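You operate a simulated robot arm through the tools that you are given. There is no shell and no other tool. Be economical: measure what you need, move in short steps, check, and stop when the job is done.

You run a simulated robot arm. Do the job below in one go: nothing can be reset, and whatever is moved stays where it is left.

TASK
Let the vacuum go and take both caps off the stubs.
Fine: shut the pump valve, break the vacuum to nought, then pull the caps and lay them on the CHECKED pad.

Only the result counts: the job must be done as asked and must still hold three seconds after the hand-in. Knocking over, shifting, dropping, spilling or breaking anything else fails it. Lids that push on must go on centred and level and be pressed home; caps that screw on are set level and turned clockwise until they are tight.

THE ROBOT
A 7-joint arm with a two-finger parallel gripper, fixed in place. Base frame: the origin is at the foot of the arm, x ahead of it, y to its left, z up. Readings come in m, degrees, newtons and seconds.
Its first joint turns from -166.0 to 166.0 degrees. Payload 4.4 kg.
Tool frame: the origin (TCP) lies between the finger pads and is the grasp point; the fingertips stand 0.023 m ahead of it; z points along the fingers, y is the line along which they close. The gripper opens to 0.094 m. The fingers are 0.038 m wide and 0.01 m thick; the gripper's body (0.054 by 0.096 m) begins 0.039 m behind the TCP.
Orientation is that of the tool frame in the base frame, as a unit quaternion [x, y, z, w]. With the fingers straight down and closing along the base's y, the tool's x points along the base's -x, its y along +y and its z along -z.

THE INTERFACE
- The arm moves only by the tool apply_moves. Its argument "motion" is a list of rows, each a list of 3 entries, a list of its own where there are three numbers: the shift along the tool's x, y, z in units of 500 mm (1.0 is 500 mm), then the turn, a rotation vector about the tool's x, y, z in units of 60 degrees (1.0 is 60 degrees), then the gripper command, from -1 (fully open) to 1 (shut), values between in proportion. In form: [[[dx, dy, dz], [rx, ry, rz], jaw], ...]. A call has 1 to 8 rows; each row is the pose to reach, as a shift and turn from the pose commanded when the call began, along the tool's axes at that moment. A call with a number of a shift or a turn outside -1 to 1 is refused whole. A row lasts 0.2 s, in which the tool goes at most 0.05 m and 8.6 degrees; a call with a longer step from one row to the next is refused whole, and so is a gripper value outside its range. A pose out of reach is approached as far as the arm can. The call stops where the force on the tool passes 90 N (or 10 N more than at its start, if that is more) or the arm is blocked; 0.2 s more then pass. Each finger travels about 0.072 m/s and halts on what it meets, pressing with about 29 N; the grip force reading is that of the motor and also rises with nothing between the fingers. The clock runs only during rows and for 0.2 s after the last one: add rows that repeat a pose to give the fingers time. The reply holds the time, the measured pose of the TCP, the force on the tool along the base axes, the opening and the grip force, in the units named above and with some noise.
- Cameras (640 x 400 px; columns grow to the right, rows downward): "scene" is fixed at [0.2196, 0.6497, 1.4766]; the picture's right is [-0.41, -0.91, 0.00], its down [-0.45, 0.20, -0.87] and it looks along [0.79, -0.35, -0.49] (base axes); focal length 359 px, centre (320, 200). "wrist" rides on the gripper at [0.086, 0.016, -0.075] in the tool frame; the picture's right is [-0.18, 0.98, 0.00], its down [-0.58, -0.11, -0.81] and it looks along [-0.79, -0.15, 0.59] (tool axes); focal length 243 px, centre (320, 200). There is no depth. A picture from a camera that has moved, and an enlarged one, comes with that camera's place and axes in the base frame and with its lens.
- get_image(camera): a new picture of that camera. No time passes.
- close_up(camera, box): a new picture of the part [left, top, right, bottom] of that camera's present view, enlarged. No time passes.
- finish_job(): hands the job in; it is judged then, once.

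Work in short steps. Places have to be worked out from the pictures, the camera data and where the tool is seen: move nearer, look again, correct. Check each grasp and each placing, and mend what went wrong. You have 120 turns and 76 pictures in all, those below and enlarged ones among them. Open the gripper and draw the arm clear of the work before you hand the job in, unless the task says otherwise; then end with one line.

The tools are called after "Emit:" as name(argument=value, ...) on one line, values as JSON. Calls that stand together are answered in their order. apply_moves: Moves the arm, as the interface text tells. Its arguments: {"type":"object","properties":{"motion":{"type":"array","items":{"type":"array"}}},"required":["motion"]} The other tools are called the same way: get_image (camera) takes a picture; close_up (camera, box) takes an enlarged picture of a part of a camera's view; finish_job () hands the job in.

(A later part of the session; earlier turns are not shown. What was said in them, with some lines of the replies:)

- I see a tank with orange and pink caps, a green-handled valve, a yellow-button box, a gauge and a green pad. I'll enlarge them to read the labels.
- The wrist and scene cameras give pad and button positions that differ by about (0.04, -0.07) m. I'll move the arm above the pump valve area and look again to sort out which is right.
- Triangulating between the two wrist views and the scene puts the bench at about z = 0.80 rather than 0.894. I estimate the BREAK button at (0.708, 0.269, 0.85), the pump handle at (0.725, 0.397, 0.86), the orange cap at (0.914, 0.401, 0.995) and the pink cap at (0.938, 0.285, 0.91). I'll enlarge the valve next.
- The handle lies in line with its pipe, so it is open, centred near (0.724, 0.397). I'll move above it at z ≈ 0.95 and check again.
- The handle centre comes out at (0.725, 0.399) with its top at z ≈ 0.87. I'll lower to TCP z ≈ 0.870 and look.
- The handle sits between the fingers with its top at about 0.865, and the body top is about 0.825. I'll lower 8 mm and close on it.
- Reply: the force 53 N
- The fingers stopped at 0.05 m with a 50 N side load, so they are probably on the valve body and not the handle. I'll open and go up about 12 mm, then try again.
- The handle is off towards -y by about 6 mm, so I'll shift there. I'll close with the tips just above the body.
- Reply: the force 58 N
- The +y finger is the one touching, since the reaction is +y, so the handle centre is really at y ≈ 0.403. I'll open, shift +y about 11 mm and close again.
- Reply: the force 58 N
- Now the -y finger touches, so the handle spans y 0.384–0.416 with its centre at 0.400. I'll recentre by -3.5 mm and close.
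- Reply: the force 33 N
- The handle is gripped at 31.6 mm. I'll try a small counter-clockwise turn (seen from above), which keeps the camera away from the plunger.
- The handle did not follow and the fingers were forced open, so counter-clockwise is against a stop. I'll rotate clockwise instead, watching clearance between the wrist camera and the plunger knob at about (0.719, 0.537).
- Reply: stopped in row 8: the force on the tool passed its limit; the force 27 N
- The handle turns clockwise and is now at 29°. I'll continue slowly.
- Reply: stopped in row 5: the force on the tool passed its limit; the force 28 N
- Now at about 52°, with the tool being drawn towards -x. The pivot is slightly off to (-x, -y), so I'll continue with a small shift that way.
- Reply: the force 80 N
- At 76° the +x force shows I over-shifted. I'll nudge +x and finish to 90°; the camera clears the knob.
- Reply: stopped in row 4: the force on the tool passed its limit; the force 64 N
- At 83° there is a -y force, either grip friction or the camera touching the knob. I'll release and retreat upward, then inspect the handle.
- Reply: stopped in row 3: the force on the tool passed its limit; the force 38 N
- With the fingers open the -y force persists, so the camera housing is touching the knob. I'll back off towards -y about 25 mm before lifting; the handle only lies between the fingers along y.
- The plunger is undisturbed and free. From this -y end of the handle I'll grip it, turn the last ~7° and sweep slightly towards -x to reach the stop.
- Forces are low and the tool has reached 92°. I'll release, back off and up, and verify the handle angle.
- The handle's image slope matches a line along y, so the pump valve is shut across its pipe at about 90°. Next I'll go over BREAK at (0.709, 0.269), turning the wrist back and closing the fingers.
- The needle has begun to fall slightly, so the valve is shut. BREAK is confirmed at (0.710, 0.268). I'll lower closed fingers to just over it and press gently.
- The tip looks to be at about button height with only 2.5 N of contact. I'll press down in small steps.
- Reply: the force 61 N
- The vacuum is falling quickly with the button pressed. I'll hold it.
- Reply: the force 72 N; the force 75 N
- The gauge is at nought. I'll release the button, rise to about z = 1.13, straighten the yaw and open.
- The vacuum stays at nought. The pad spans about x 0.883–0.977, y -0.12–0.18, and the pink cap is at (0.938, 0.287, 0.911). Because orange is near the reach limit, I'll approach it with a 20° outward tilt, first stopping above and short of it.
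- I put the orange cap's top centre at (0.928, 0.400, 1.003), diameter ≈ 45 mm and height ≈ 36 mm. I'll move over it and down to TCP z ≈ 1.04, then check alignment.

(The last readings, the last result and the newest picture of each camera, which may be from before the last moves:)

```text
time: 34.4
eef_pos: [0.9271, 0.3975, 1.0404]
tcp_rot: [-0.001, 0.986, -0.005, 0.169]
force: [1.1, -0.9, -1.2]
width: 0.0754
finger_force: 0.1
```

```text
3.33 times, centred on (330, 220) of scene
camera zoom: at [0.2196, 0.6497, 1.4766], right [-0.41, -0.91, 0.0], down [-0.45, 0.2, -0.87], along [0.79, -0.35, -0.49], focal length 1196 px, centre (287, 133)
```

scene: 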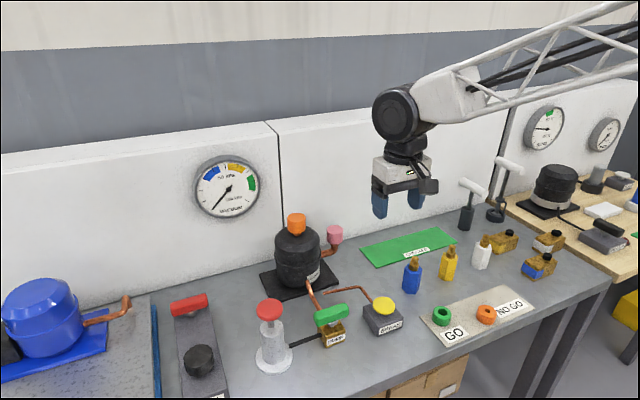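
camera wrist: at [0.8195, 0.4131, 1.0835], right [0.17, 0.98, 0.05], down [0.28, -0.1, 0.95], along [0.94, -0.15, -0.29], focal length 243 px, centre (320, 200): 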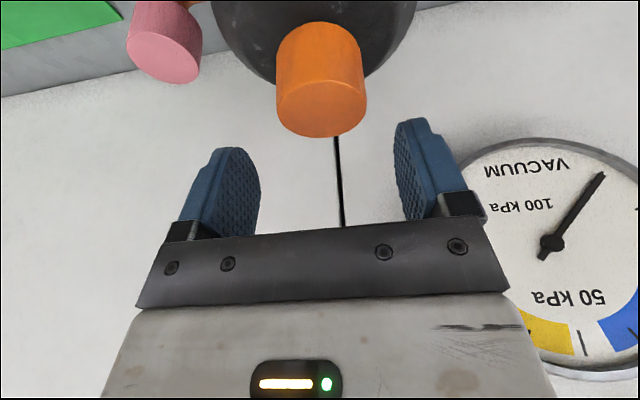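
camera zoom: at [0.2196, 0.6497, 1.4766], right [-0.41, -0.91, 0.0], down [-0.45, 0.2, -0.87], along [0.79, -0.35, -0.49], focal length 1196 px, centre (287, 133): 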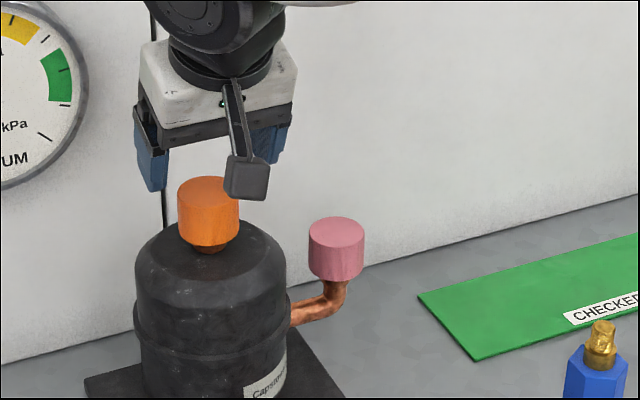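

Alignment is good, with the cap centre at (0.926, 0.399). I'll descend vertically to TCP z ≈ 0.992 and close.

Emit:
apply_moves(motion=[[[0.016, 0.003, 0.045], [0, 0, 0], -0.6], [[0.032, 0.003, 0.09], [0, 0, 0], -0.6], [[0.032, 0.003, 0.09], [0, 0, 0], -0.2], [[0.032, 0.003, 0.09], [0, 0, 0], 0.3], [[0.032, 0.003, 0.09], [0, 0, 0], 0.6], [[0.032, 0.003, 0.09], [0, 0, 0], 0.6]])

Emit:
get_image(camera="wrist")

```text
time: 35.8
eef_pos: [0.9251, 0.3965, 0.9939]
tcp_rot: [-0.001, 0.986, -0.004, 0.168]
force: [-1.7, 8.8, -0.7]
width: 0.0444
finger_force: 29.5
```

```text
33 pictures are left
camera wrist: at [0.8183, 0.4129, 1.0359], right [0.17, 0.98, 0.05], down [0.28, -0.1, 0.95], along [0.94, -0.15, -0.29], focal length 243 px, centre (320, 200)
```

wrist: 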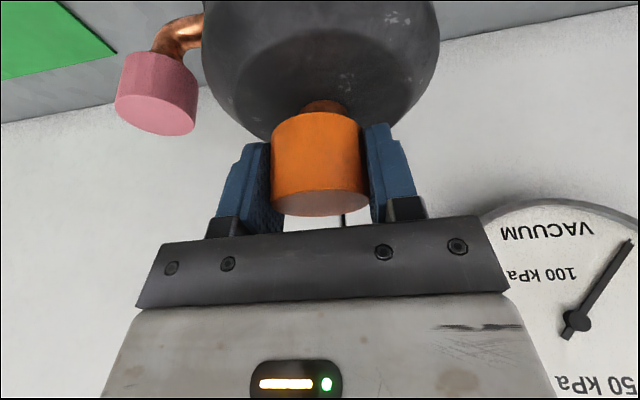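

Gripped at 44 mm. I'll pull straight up.

Emit:
apply_moves(motion=[[[0, 0, 0], [0, 0, 0], 1], [[-0.003, 0, -0.009], [0, 0, 0], 1], [[-0.0067, 0, -0.019], [0, 0, 0], 1], [[-0.02, 0, -0.057], [0, 0, 0], 1], [[-0.04, 0, -0.113], [0, 0, 0], 1], [[-0.067, 0, -0.189], [0, 0, 0], 1], [[-0.067, 0, -0.189], [0, 0, 0], 1]])

Emit:
close_up(camera="scene", box=[250, 130, 410, 250])

```text
time: 37.4
eef_pos: [0.9278, 0.3988, 1.0968]
tcp_rot: [-0.001, 0.986, -0.005, 0.168]
force: [-0.9, -0.2, -0.4]
width: 0.0441
finger_force: 29.0
```

```text
3.33 times, centred on (330, 190) of scene
camera zoom: at [0.2196, 0.6497, 1.4766], right [-0.41, -0.91, 0.0], down [-0.45, 0.2, -0.87], along [0.79, -0.35, -0.49], focal length 1196 px, centre (287, 233)
```

zoom: 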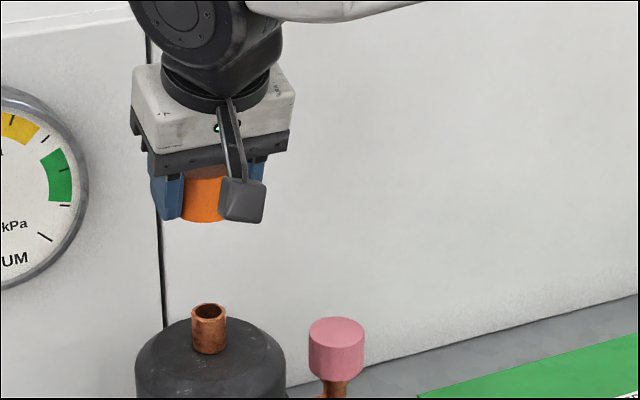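

The orange cap is off and held. I'll carry it at this height along -y to above the pad at about (0.94, 0.047).

Emit:
apply_moves(motion=[[[0, -0.09, 0], [0, 0, 0], 1], [[0, -0.18, 0], [0, 0, 0], 1], [[0, -0.27, 0], [0, 0, 0], 1], [[0, -0.36, 0], [0, 0, 0], 1], [[-0.01, -0.45, 0.004], [0, 0, 0], 1], [[-0.02, -0.54, 0.008], [0, 0, 0], 1], [[-0.023, -0.63, 0.008], [0, 0, 0], 1], [[-0.023, -0.705, 0.008], [0, 0, 0], 1]])

Emit:
apply_moves(motion=[[[0.033, 0, 0.094], [0, 0, 0], 1], [[0.067, 0, 0.188], [0, 0, 0], 1], [[0.1, 0, 0.283], [0, 0, 0], 1], [[0.12, 0, 0.34], [0, 0, 0], 1], [[0.12, 0, 0.34], [0, 0, 0], 1]])

Emit:
close_up(camera="scene", box=[340, 170, 500, 290])

Emit:
get_image(camera="wrist")

```text
time: 39.2
eef_pos: [0.9397, 0.0456, 1.097]
tcp_rot: [0.0, 0.986, -0.004, 0.168]
force: [0.7, -0.6, -0.6]
width: 0.0441
finger_force: 28.7
```

```text
refused: row 3 steps farther than a row can; nothing moved
```

```text
3.33 times, centred on (420, 230) of scene
camera zoom: at [0.2196, 0.6497, 1.4766], right [-0.41, -0.91, 0.0], down [-0.45, 0.2, -0.87], along [0.79, -0.35, -0.49], focal length 1196 px, centre (-13, 100)
```

zoom: 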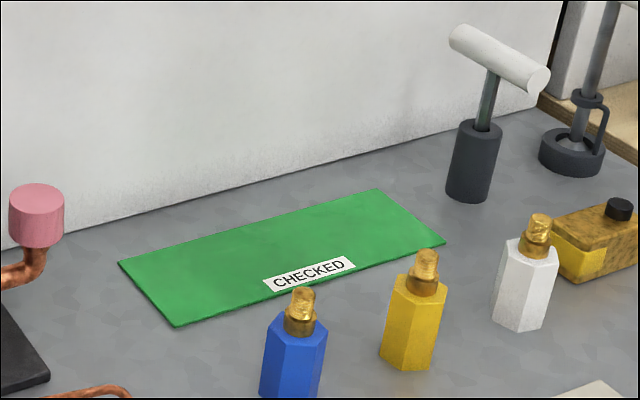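

```text
30 pictures are left
camera wrist: at [0.8329, 0.0617, 1.1396], right [0.17, 0.98, 0.05], down [0.28, -0.1, 0.95], along [0.94, -0.15, -0.29], focal length 243 px, centre (320, 200)
```

wrist: 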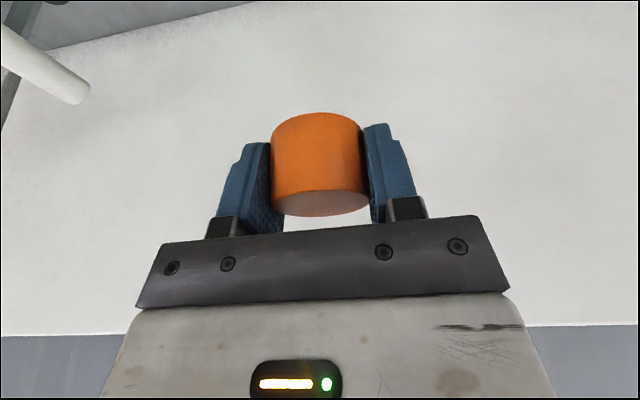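

The cap is still upright in the grip. I'll descend with smaller steps to z ≈ 0.91 and look.

Emit:
apply_moves(motion=[[[0.031, 0, 0.088], [0, 0, 0], 1], [[0.062, 0, 0.176], [0, 0, 0], 1], [[0.093, 0, 0.264], [0, 0, 0], 1], [[0.124, 0, 0.35], [0, 0, 0], 1], [[0.124, 0, 0.35], [0, 0, 0], 1]])

Emit:
close_up(camera="scene", box=[340, 170, 500, 290])

Emit:
get_image(camera="wrist")

```text
time: 40.4
eef_pos: [0.9399, 0.0456, 0.9109]
tcp_rot: [-0.001, 0.986, -0.004, 0.168]
force: [0.9, -0.5, 0.8]
width: 0.0439
finger_force: 28.4
```

```text
3.33 times, centred on (420, 230) of scene
camera zoom: at [0.2196, 0.6497, 1.4766], right [-0.41, -0.91, 0.0], down [-0.45, 0.2, -0.87], along [0.79, -0.35, -0.49], focal length 1196 px, centre (-13, 100)
```

zoom: 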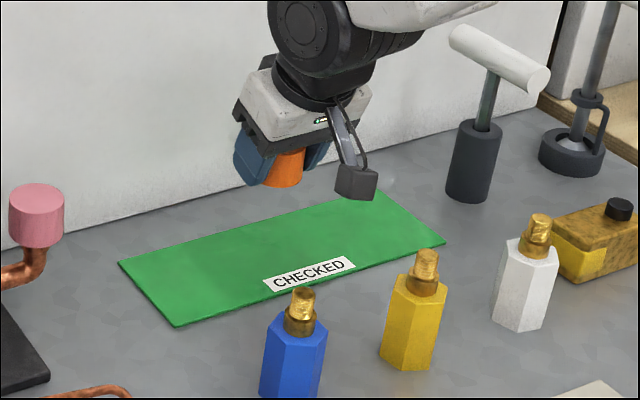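

```text
28 pictures are left
camera wrist: at [0.8305, 0.0629, 0.9543], right [0.17, 0.98, 0.05], down [0.28, -0.1, 0.95], along [0.94, -0.15, -0.29], focal length 243 px, centre (320, 200)
```

wrist: 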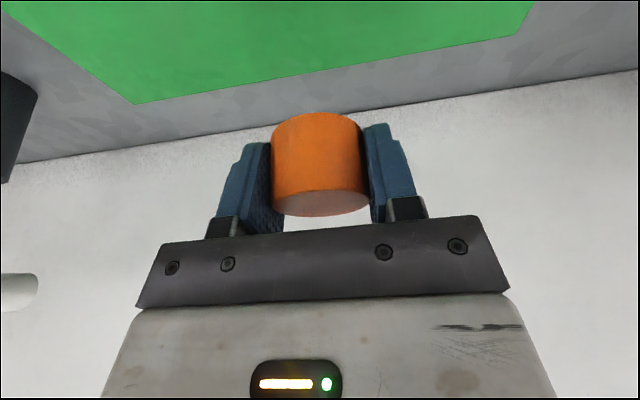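

The cap is over the pad, whose far edge is at x ≈ 0.98. I'll lower to near contact.

Emit:
apply_moves(motion=[[[0.03, 0, 0.085], [0, 0, 0], 1], [[0.05, 0, 0.138], [0, 0, 0], 1], [[0.052, 0, 0.145], [0, 0, 0], 1], [[0.055, 0, 0.152], [0, 0, 0], 1], [[0.055, 0, 0.152], [0, 0, 0], 1]])

Emit:
close_up(camera="scene", box=[380, 190, 480, 270])

```text
time: 41.6
eef_pos: [0.9363, 0.0428, 0.8313]
tcp_rot: [-0.001, 0.986, -0.004, 0.168]
force: [-3.4, 1.5, 12.9]
width: 0.0442
finger_force: 29.0
```

```text
5.00 times, centred on (430, 230) of scene
camera zoom: at [0.2196, 0.6497, 1.4766], right [-0.41, -0.91, 0.0], down [-0.45, 0.2, -0.87], along [0.79, -0.35, -0.49], focal length 1793 px, centre (-230, 50)
```

zoom: 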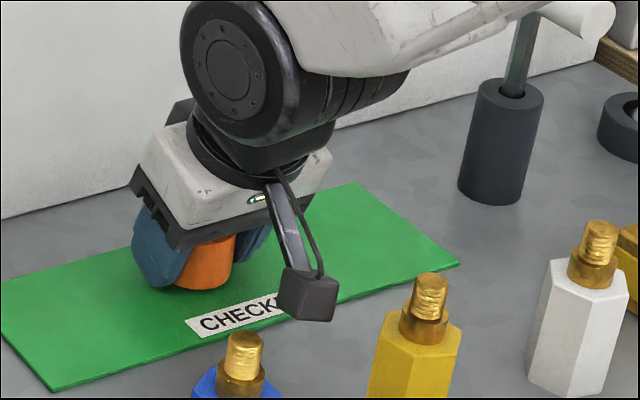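

Contact at 13 N with the cap sitting on the pad. I'll open modestly and lift straight up.

Emit:
apply_moves(motion=[[[0, 0, 0], [0, 0, 0], -0.2], [[0, 0, 0], [0, 0, 0], -0.4], [[0, 0, 0], [0, 0, 0], -0.4], [[-0.025, 0, -0.07], [0, 0, 0], -0.4], [[-0.055, 0, -0.15], [0, 0, 0], -0.4], [[-0.085, 0, -0.236], [0, 0, 0], -0.4], [[-0.115, 0, -0.322], [0, 0, 0], -0.4]])

Emit:
close_up(camera="scene", box=[320, 170, 480, 290])

```text
time: 43.2
eef_pos: [0.9402, 0.0451, 1.0022]
tcp_rot: [0.0, 0.986, -0.006, 0.167]
force: [0.3, 0.5, -1.1]
width: 0.0657
finger_force: 0.0
```

```text
3.33 times, centred on (400, 230) of scene
camera zoom: at [0.2196, 0.6497, 1.4766], right [-0.41, -0.91, 0.0], down [-0.45, 0.2, -0.87], along [0.79, -0.35, -0.49], focal length 1196 px, centre (53, 100)
```

zoom: 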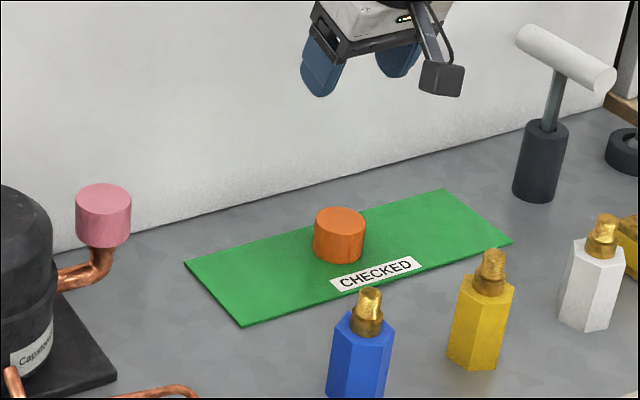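

The orange cap is upright on the pad. The pink cap's top centre triangulates to (0.933, 0.289, 0.932); I'll go above it with about a 62 mm opening.

Emit:
apply_moves(motion=[[[-0.007, 0.06, -0.061], [0, 0, 0], -0.32], [[-0.007, 0.14, -0.061], [0, 0, 0], -0.32], [[-0.007, 0.23, -0.061], [0, 0, 0], -0.32], [[-0.007, 0.32, -0.061], [0, 0, 0], -0.32], [[-0.007, 0.41, -0.061], [0, 0, 0], -0.32], [[-0.007, 0.488, -0.061], [0, 0, 0], -0.32], [[-0.007, 0.488, -0.061], [0, 0, 0], -0.32]])

Emit:
get_image(camera="wrist")

Emit:
close_up(camera="scene", box=[250, 160, 410, 280])

```text
time: 44.8
eef_pos: [0.9337, 0.289, 1.0311]
tcp_rot: [-0.001, 0.986, -0.005, 0.168]
force: [0.0, 0.4, 0.0]
width: 0.0618
finger_force: 0.0
```

```text
25 pictures are left
camera wrist: at [0.8256, 0.3058, 1.0731], right [0.17, 0.98, 0.05], down [0.28, -0.1, 0.95], along [0.94, -0.15, -0.29], focal length 243 px, centre (320, 200)
```

wrist: 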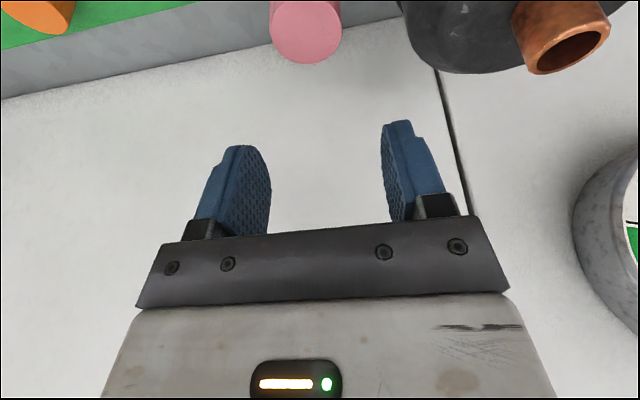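

```text
3.33 times, centred on (330, 220) of scene
camera zoom: at [0.2196, 0.6497, 1.4766], right [-0.41, -0.91, 0.0], down [-0.45, 0.2, -0.87], along [0.79, -0.35, -0.49], focal length 1196 px, centre (287, 133)
```

zoom: 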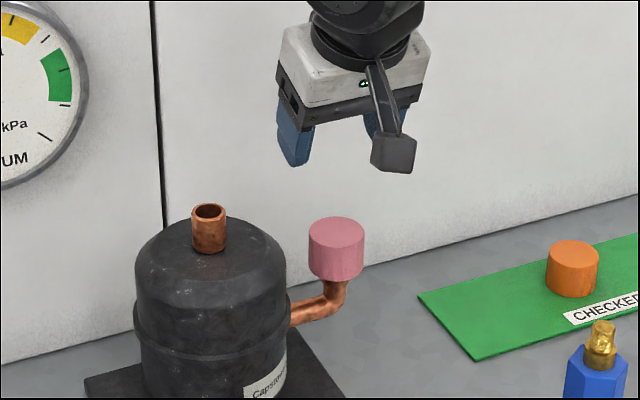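

The wrist view puts pink at (0.936, 0.286). I'll adjust, lower partway and recheck.

Emit:
apply_moves(motion=[[[0.012, -0.006, 0.05], [0, 0, 0], -0.32], [[0.031, -0.006, 0.107], [0, 0, 0], -0.32], [[0.031, -0.006, 0.107], [0, 0, 0], -0.32]])

Emit:
get_image(camera="wrist")

Emit:
close_up(camera="scene", box=[270, 180, 390, 270])

```text
time: 45.6
eef_pos: [0.9349, 0.2859, 0.9752]
tcp_rot: [-0.002, 0.986, -0.005, 0.169]
force: [0.3, -0.4, -0.5]
width: 0.0618
finger_force: 0.1
```

```text
23 pictures are left
camera wrist: at [0.8271, 0.302, 1.0173], right [0.17, 0.98, 0.05], down [0.28, -0.1, 0.95], along [0.94, -0.15, -0.29], focal length 243 px, centre (320, 200)
```

wrist: 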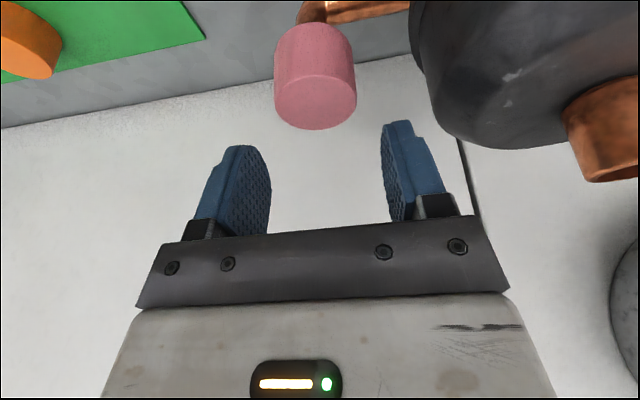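

```text
4.44 times, centred on (330, 225) of scene
camera zoom: at [0.2196, 0.6497, 1.4766], right [-0.41, -0.91, 0.0], down [-0.45, 0.2, -0.87], along [0.79, -0.35, -0.49], focal length 1594 px, centre (276, 89)
```

zoom: 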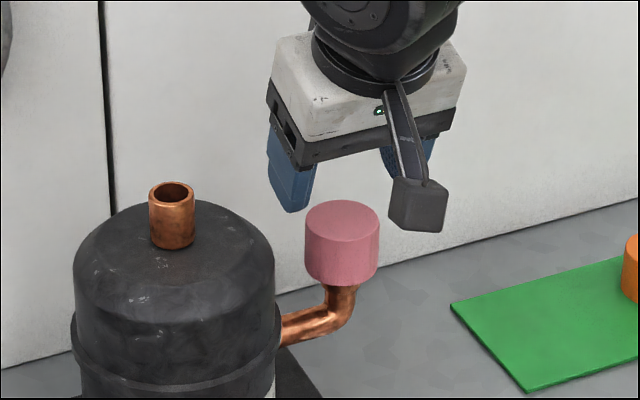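

Alignment holds at (0.933, 0.2855). I'll descend to TCP z ≈ 0.922 and close.

Emit:
apply_moves(motion=[[[0.019, 0, 0.05], [0, 0, 0], -0.32], [[0.037, 0, 0.1], [0, 0, 0], -0.32], [[0.037, 0, 0.1], [0, 0, 0], 0], [[0.037, 0, 0.1], [0, 0, 0], 0.3], [[0.037, 0, 0.1], [0, 0, 0], 0.7], [[0.037, 0, 0.1], [0, 0, 0], 0.7]])

Emit:
get_image(camera="wrist")

```text
time: 47.0
eef_pos: [0.9355, 0.2848, 0.9225]
tcp_rot: [-0.001, 0.986, -0.004, 0.168]
force: [-3.5, -27.2, 7.0]
width: 0.0441
finger_force: 28.9
```

```text
21 pictures are left
camera wrist: at [0.827, 0.3017, 0.9648], right [0.17, 0.98, 0.05], down [0.28, -0.1, 0.95], along [0.94, -0.15, -0.29], focal length 243 px, centre (320, 200)
```

wrist: 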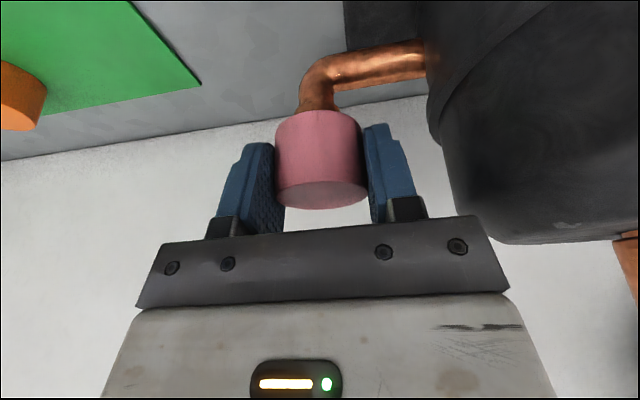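

Gripped at 44 mm. I'll pull straight up.

Emit:
apply_moves(motion=[[[0, -0.001, 0], [0, 0, 0], 1], [[-0.003, -0.001, -0.009], [0, 0, 0], 1], [[-0.0067, -0.001, -0.019], [0, 0, 0], 1], [[-0.02, -0.001, -0.057], [0, 0, 0], 1], [[-0.04, -0.001, -0.113], [0, 0, 0], 1], [[-0.067, -0.001, -0.189], [0, 0, 0], 1], [[-0.067, -0.001, -0.189], [0, 0, 0], 1]])

Emit:
close_up(camera="scene", box=[270, 150, 430, 270])

```text
time: 48.6
eef_pos: [0.935, 0.2869, 1.0226]
tcp_rot: [-0.001, 0.986, -0.005, 0.168]
force: [-0.5, -0.3, -0.2]
width: 0.0438
finger_force: 28.7
```

```text
3.33 times, centred on (350, 210) of scene
camera zoom: at [0.2196, 0.6497, 1.4766], right [-0.41, -0.91, 0.0], down [-0.45, 0.2, -0.87], along [0.79, -0.35, -0.49], focal length 1196 px, centre (220, 167)
```

zoom: 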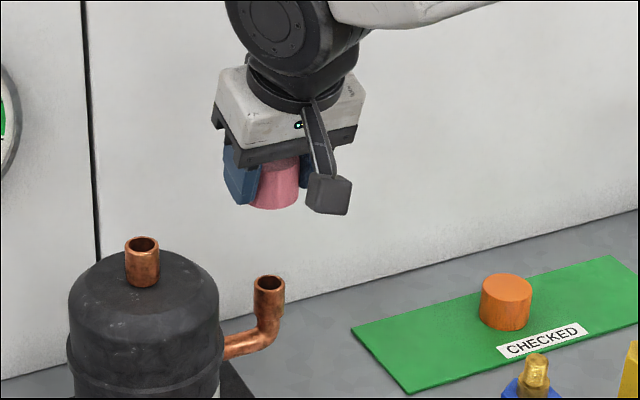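

The pink cap is off. I'll carry it to the pad at (0.937, 0.14) and lower to z ≈ 0.86.

Emit:
apply_moves(motion=[[[0, -0.09, 0], [0, 0, 0], 1], [[0, -0.18, 0], [0, 0, 0], 1], [[0, -0.27, 0], [0, 0, 0], 1], [[0, -0.29, 0], [0, 0, 0], 1], [[0.027, -0.29, 0.088], [0, 0, 0], 1], [[0.058, -0.29, 0.176], [0, 0, 0], 1], [[0.088, -0.29, 0.264], [0, 0, 0], 1], [[0.105, -0.29, 0.307], [0, 0, 0], 1]])

Emit:
close_up(camera="scene", box=[340, 190, 460, 290])

Emit:
get_image(camera="wrist")

```text
time: 50.4
eef_pos: [0.9378, 0.1397, 0.8617]
tcp_rot: [-0.001, 0.986, -0.005, 0.169]
force: [-0.2, -0.3, -0.8]
width: 0.0439
finger_force: 29.3
```

```text
4.00 times, centred on (400, 240) of scene
camera zoom: at [0.2196, 0.6497, 1.4766], right [-0.41, -0.91, 0.0], down [-0.45, 0.2, -0.87], along [0.79, -0.35, -0.49], focal length 1435 px, centre (0, 40)
```

zoom: 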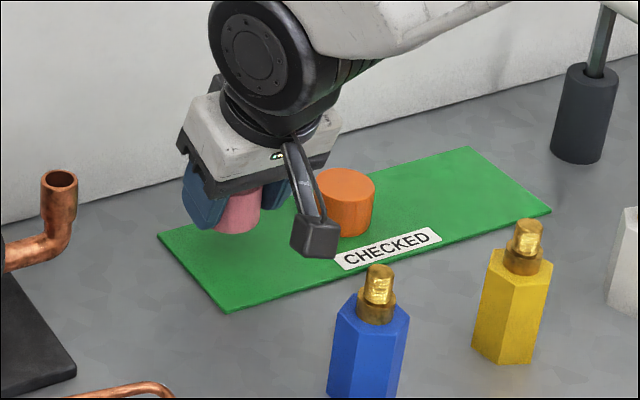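

```text
18 pictures are left
camera wrist: at [0.8301, 0.1573, 0.9045], right [0.17, 0.98, 0.05], down [0.28, -0.1, 0.95], along [0.94, -0.15, -0.29], focal length 243 px, centre (320, 200)
```

wrist: 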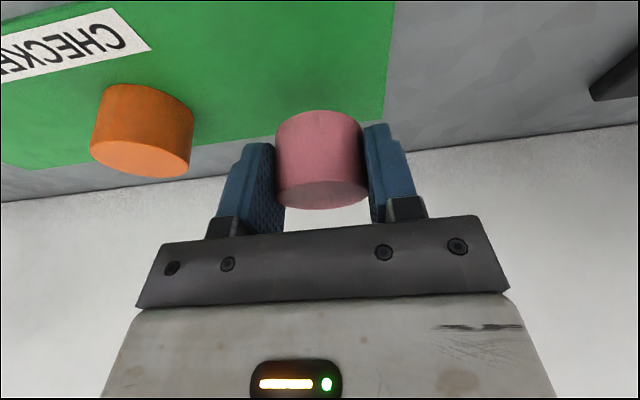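

Clear of everything and over the pad. I'll set it down slowly.

Emit:
apply_moves(motion=[[[0.012, 0, 0.036], [0, 0, 0], 1], [[0.017, 0, 0.048], [0, 0, 0], 1], [[0.02, 0, 0.055], [0, 0, 0], 1], [[0.021, 0, 0.059], [0, 0, 0], 1], [[0.021, 0, 0.059], [0, 0, 0], 1]])

```text
time: 51.6
eef_pos: [0.9357, 0.1402, 0.8327]
tcp_rot: [-0.001, 0.986, -0.003, 0.169]
force: [-10.7, 0.1, 32.1]
width: 0.0438
finger_force: 28.8
```

Contact is made at 32 N. I'll open and lift clear.

Emit:
apply_moves(motion=[[[0, 0, 0], [0, 0, 0], -0.1], [[0, 0, 0], [0, 0, 0], -0.35], [[0, 0, 0], [0, 0, 0], -0.35], [[-0.025, 0, -0.07], [0, 0, 0], -0.35], [[-0.055, 0, -0.15], [0, 0, 0], -0.35], [[-0.085, 0, -0.236], [0, 0, 0], -0.35], [[-0.115, 0, -0.322], [0, 0, 0], -0.35]])

Emit:
apply_moves(motion=[[[0.06, 0, -0.06], [0, 0, 0], -0.35], [[0.12, 0, -0.12], [0, 0, 0], -0.35], [[0.18, 0, -0.18], [0, 0, 0], -0.35], [[0.24, 0, -0.24], [0, 0, 0], -1], [[0.24, 0, -0.24], [0, 0, 0], -1]])

Emit:
get_image(camera="scene")

Emit:
close_up(camera="scene", box=[250, 200, 470, 350])

Emit:
close_up(camera="scene", box=[190, 150, 270, 220])

```text
time: 53.2
eef_pos: [0.9352, 0.1404, 1.0007]
tcp_rot: [-0.001, 0.986, -0.005, 0.167]
force: [-0.9, 0.2, -0.7]
width: 0.0636
finger_force: 0.0
```

```text
time: 54.4
eef_pos: [0.7823, 0.1432, 1.0734]
tcp_rot: [-0.001, 0.986, -0.005, 0.168]
force: [0.6, 0.3, -0.7]
width: 0.0941
finger_force: 0.1
```

```text
17 pictures are left
```

scene: 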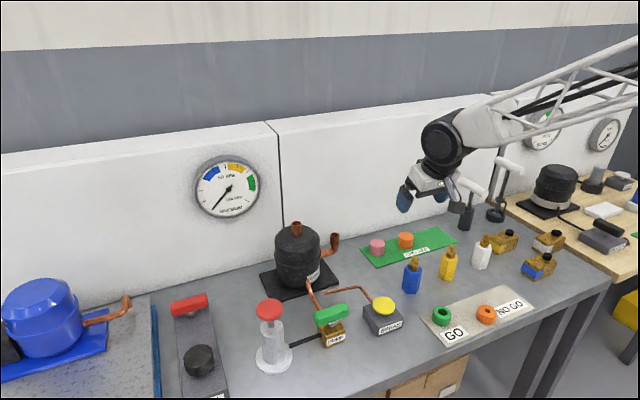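

```text
2.67 times, centred on (360, 275) of scene
camera zoom: at [0.2196, 0.6497, 1.4766], right [-0.41, -0.91, 0.0], down [-0.45, 0.2, -0.87], along [0.79, -0.35, -0.49], focal length 956 px, centre (213, 0)
```

zoom: 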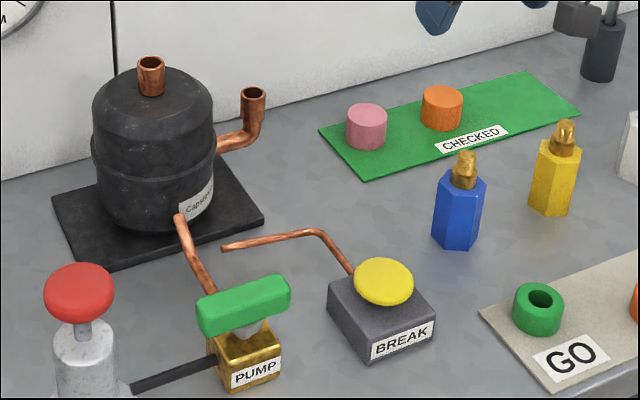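

```text
5.71 times, centred on (230, 185) of scene
camera zoom: at [0.2196, 0.6497, 1.4766], right [-0.41, -0.91, 0.0], down [-0.45, 0.2, -0.87], along [0.79, -0.35, -0.49], focal length 2050 px, centre (834, 286)
```

zoom: 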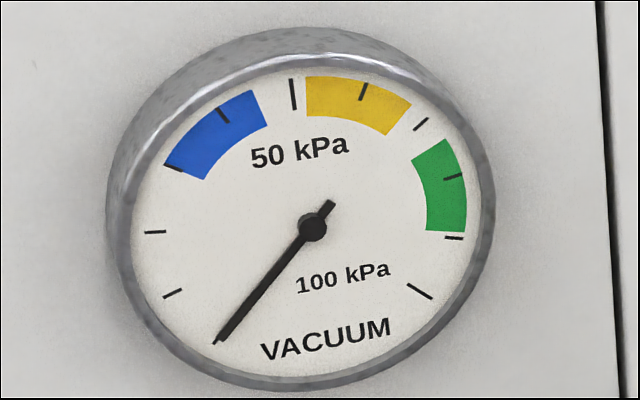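

The valve is across its pipe, the gauge is at nought, both caps stand on the CHECKED pad, nothing else has moved and the arm is clear with the gripper open. Handing in.

Emit:
finish_job()

```text
The job is handed in.
```

The pump valve is shut, the vacuum gauge reads nought, and both caps are off their stubs and standing on the CHECKED pad; while I turned the valve the wrist camera bumped the hand-pump knob, but nothing visibly moved.
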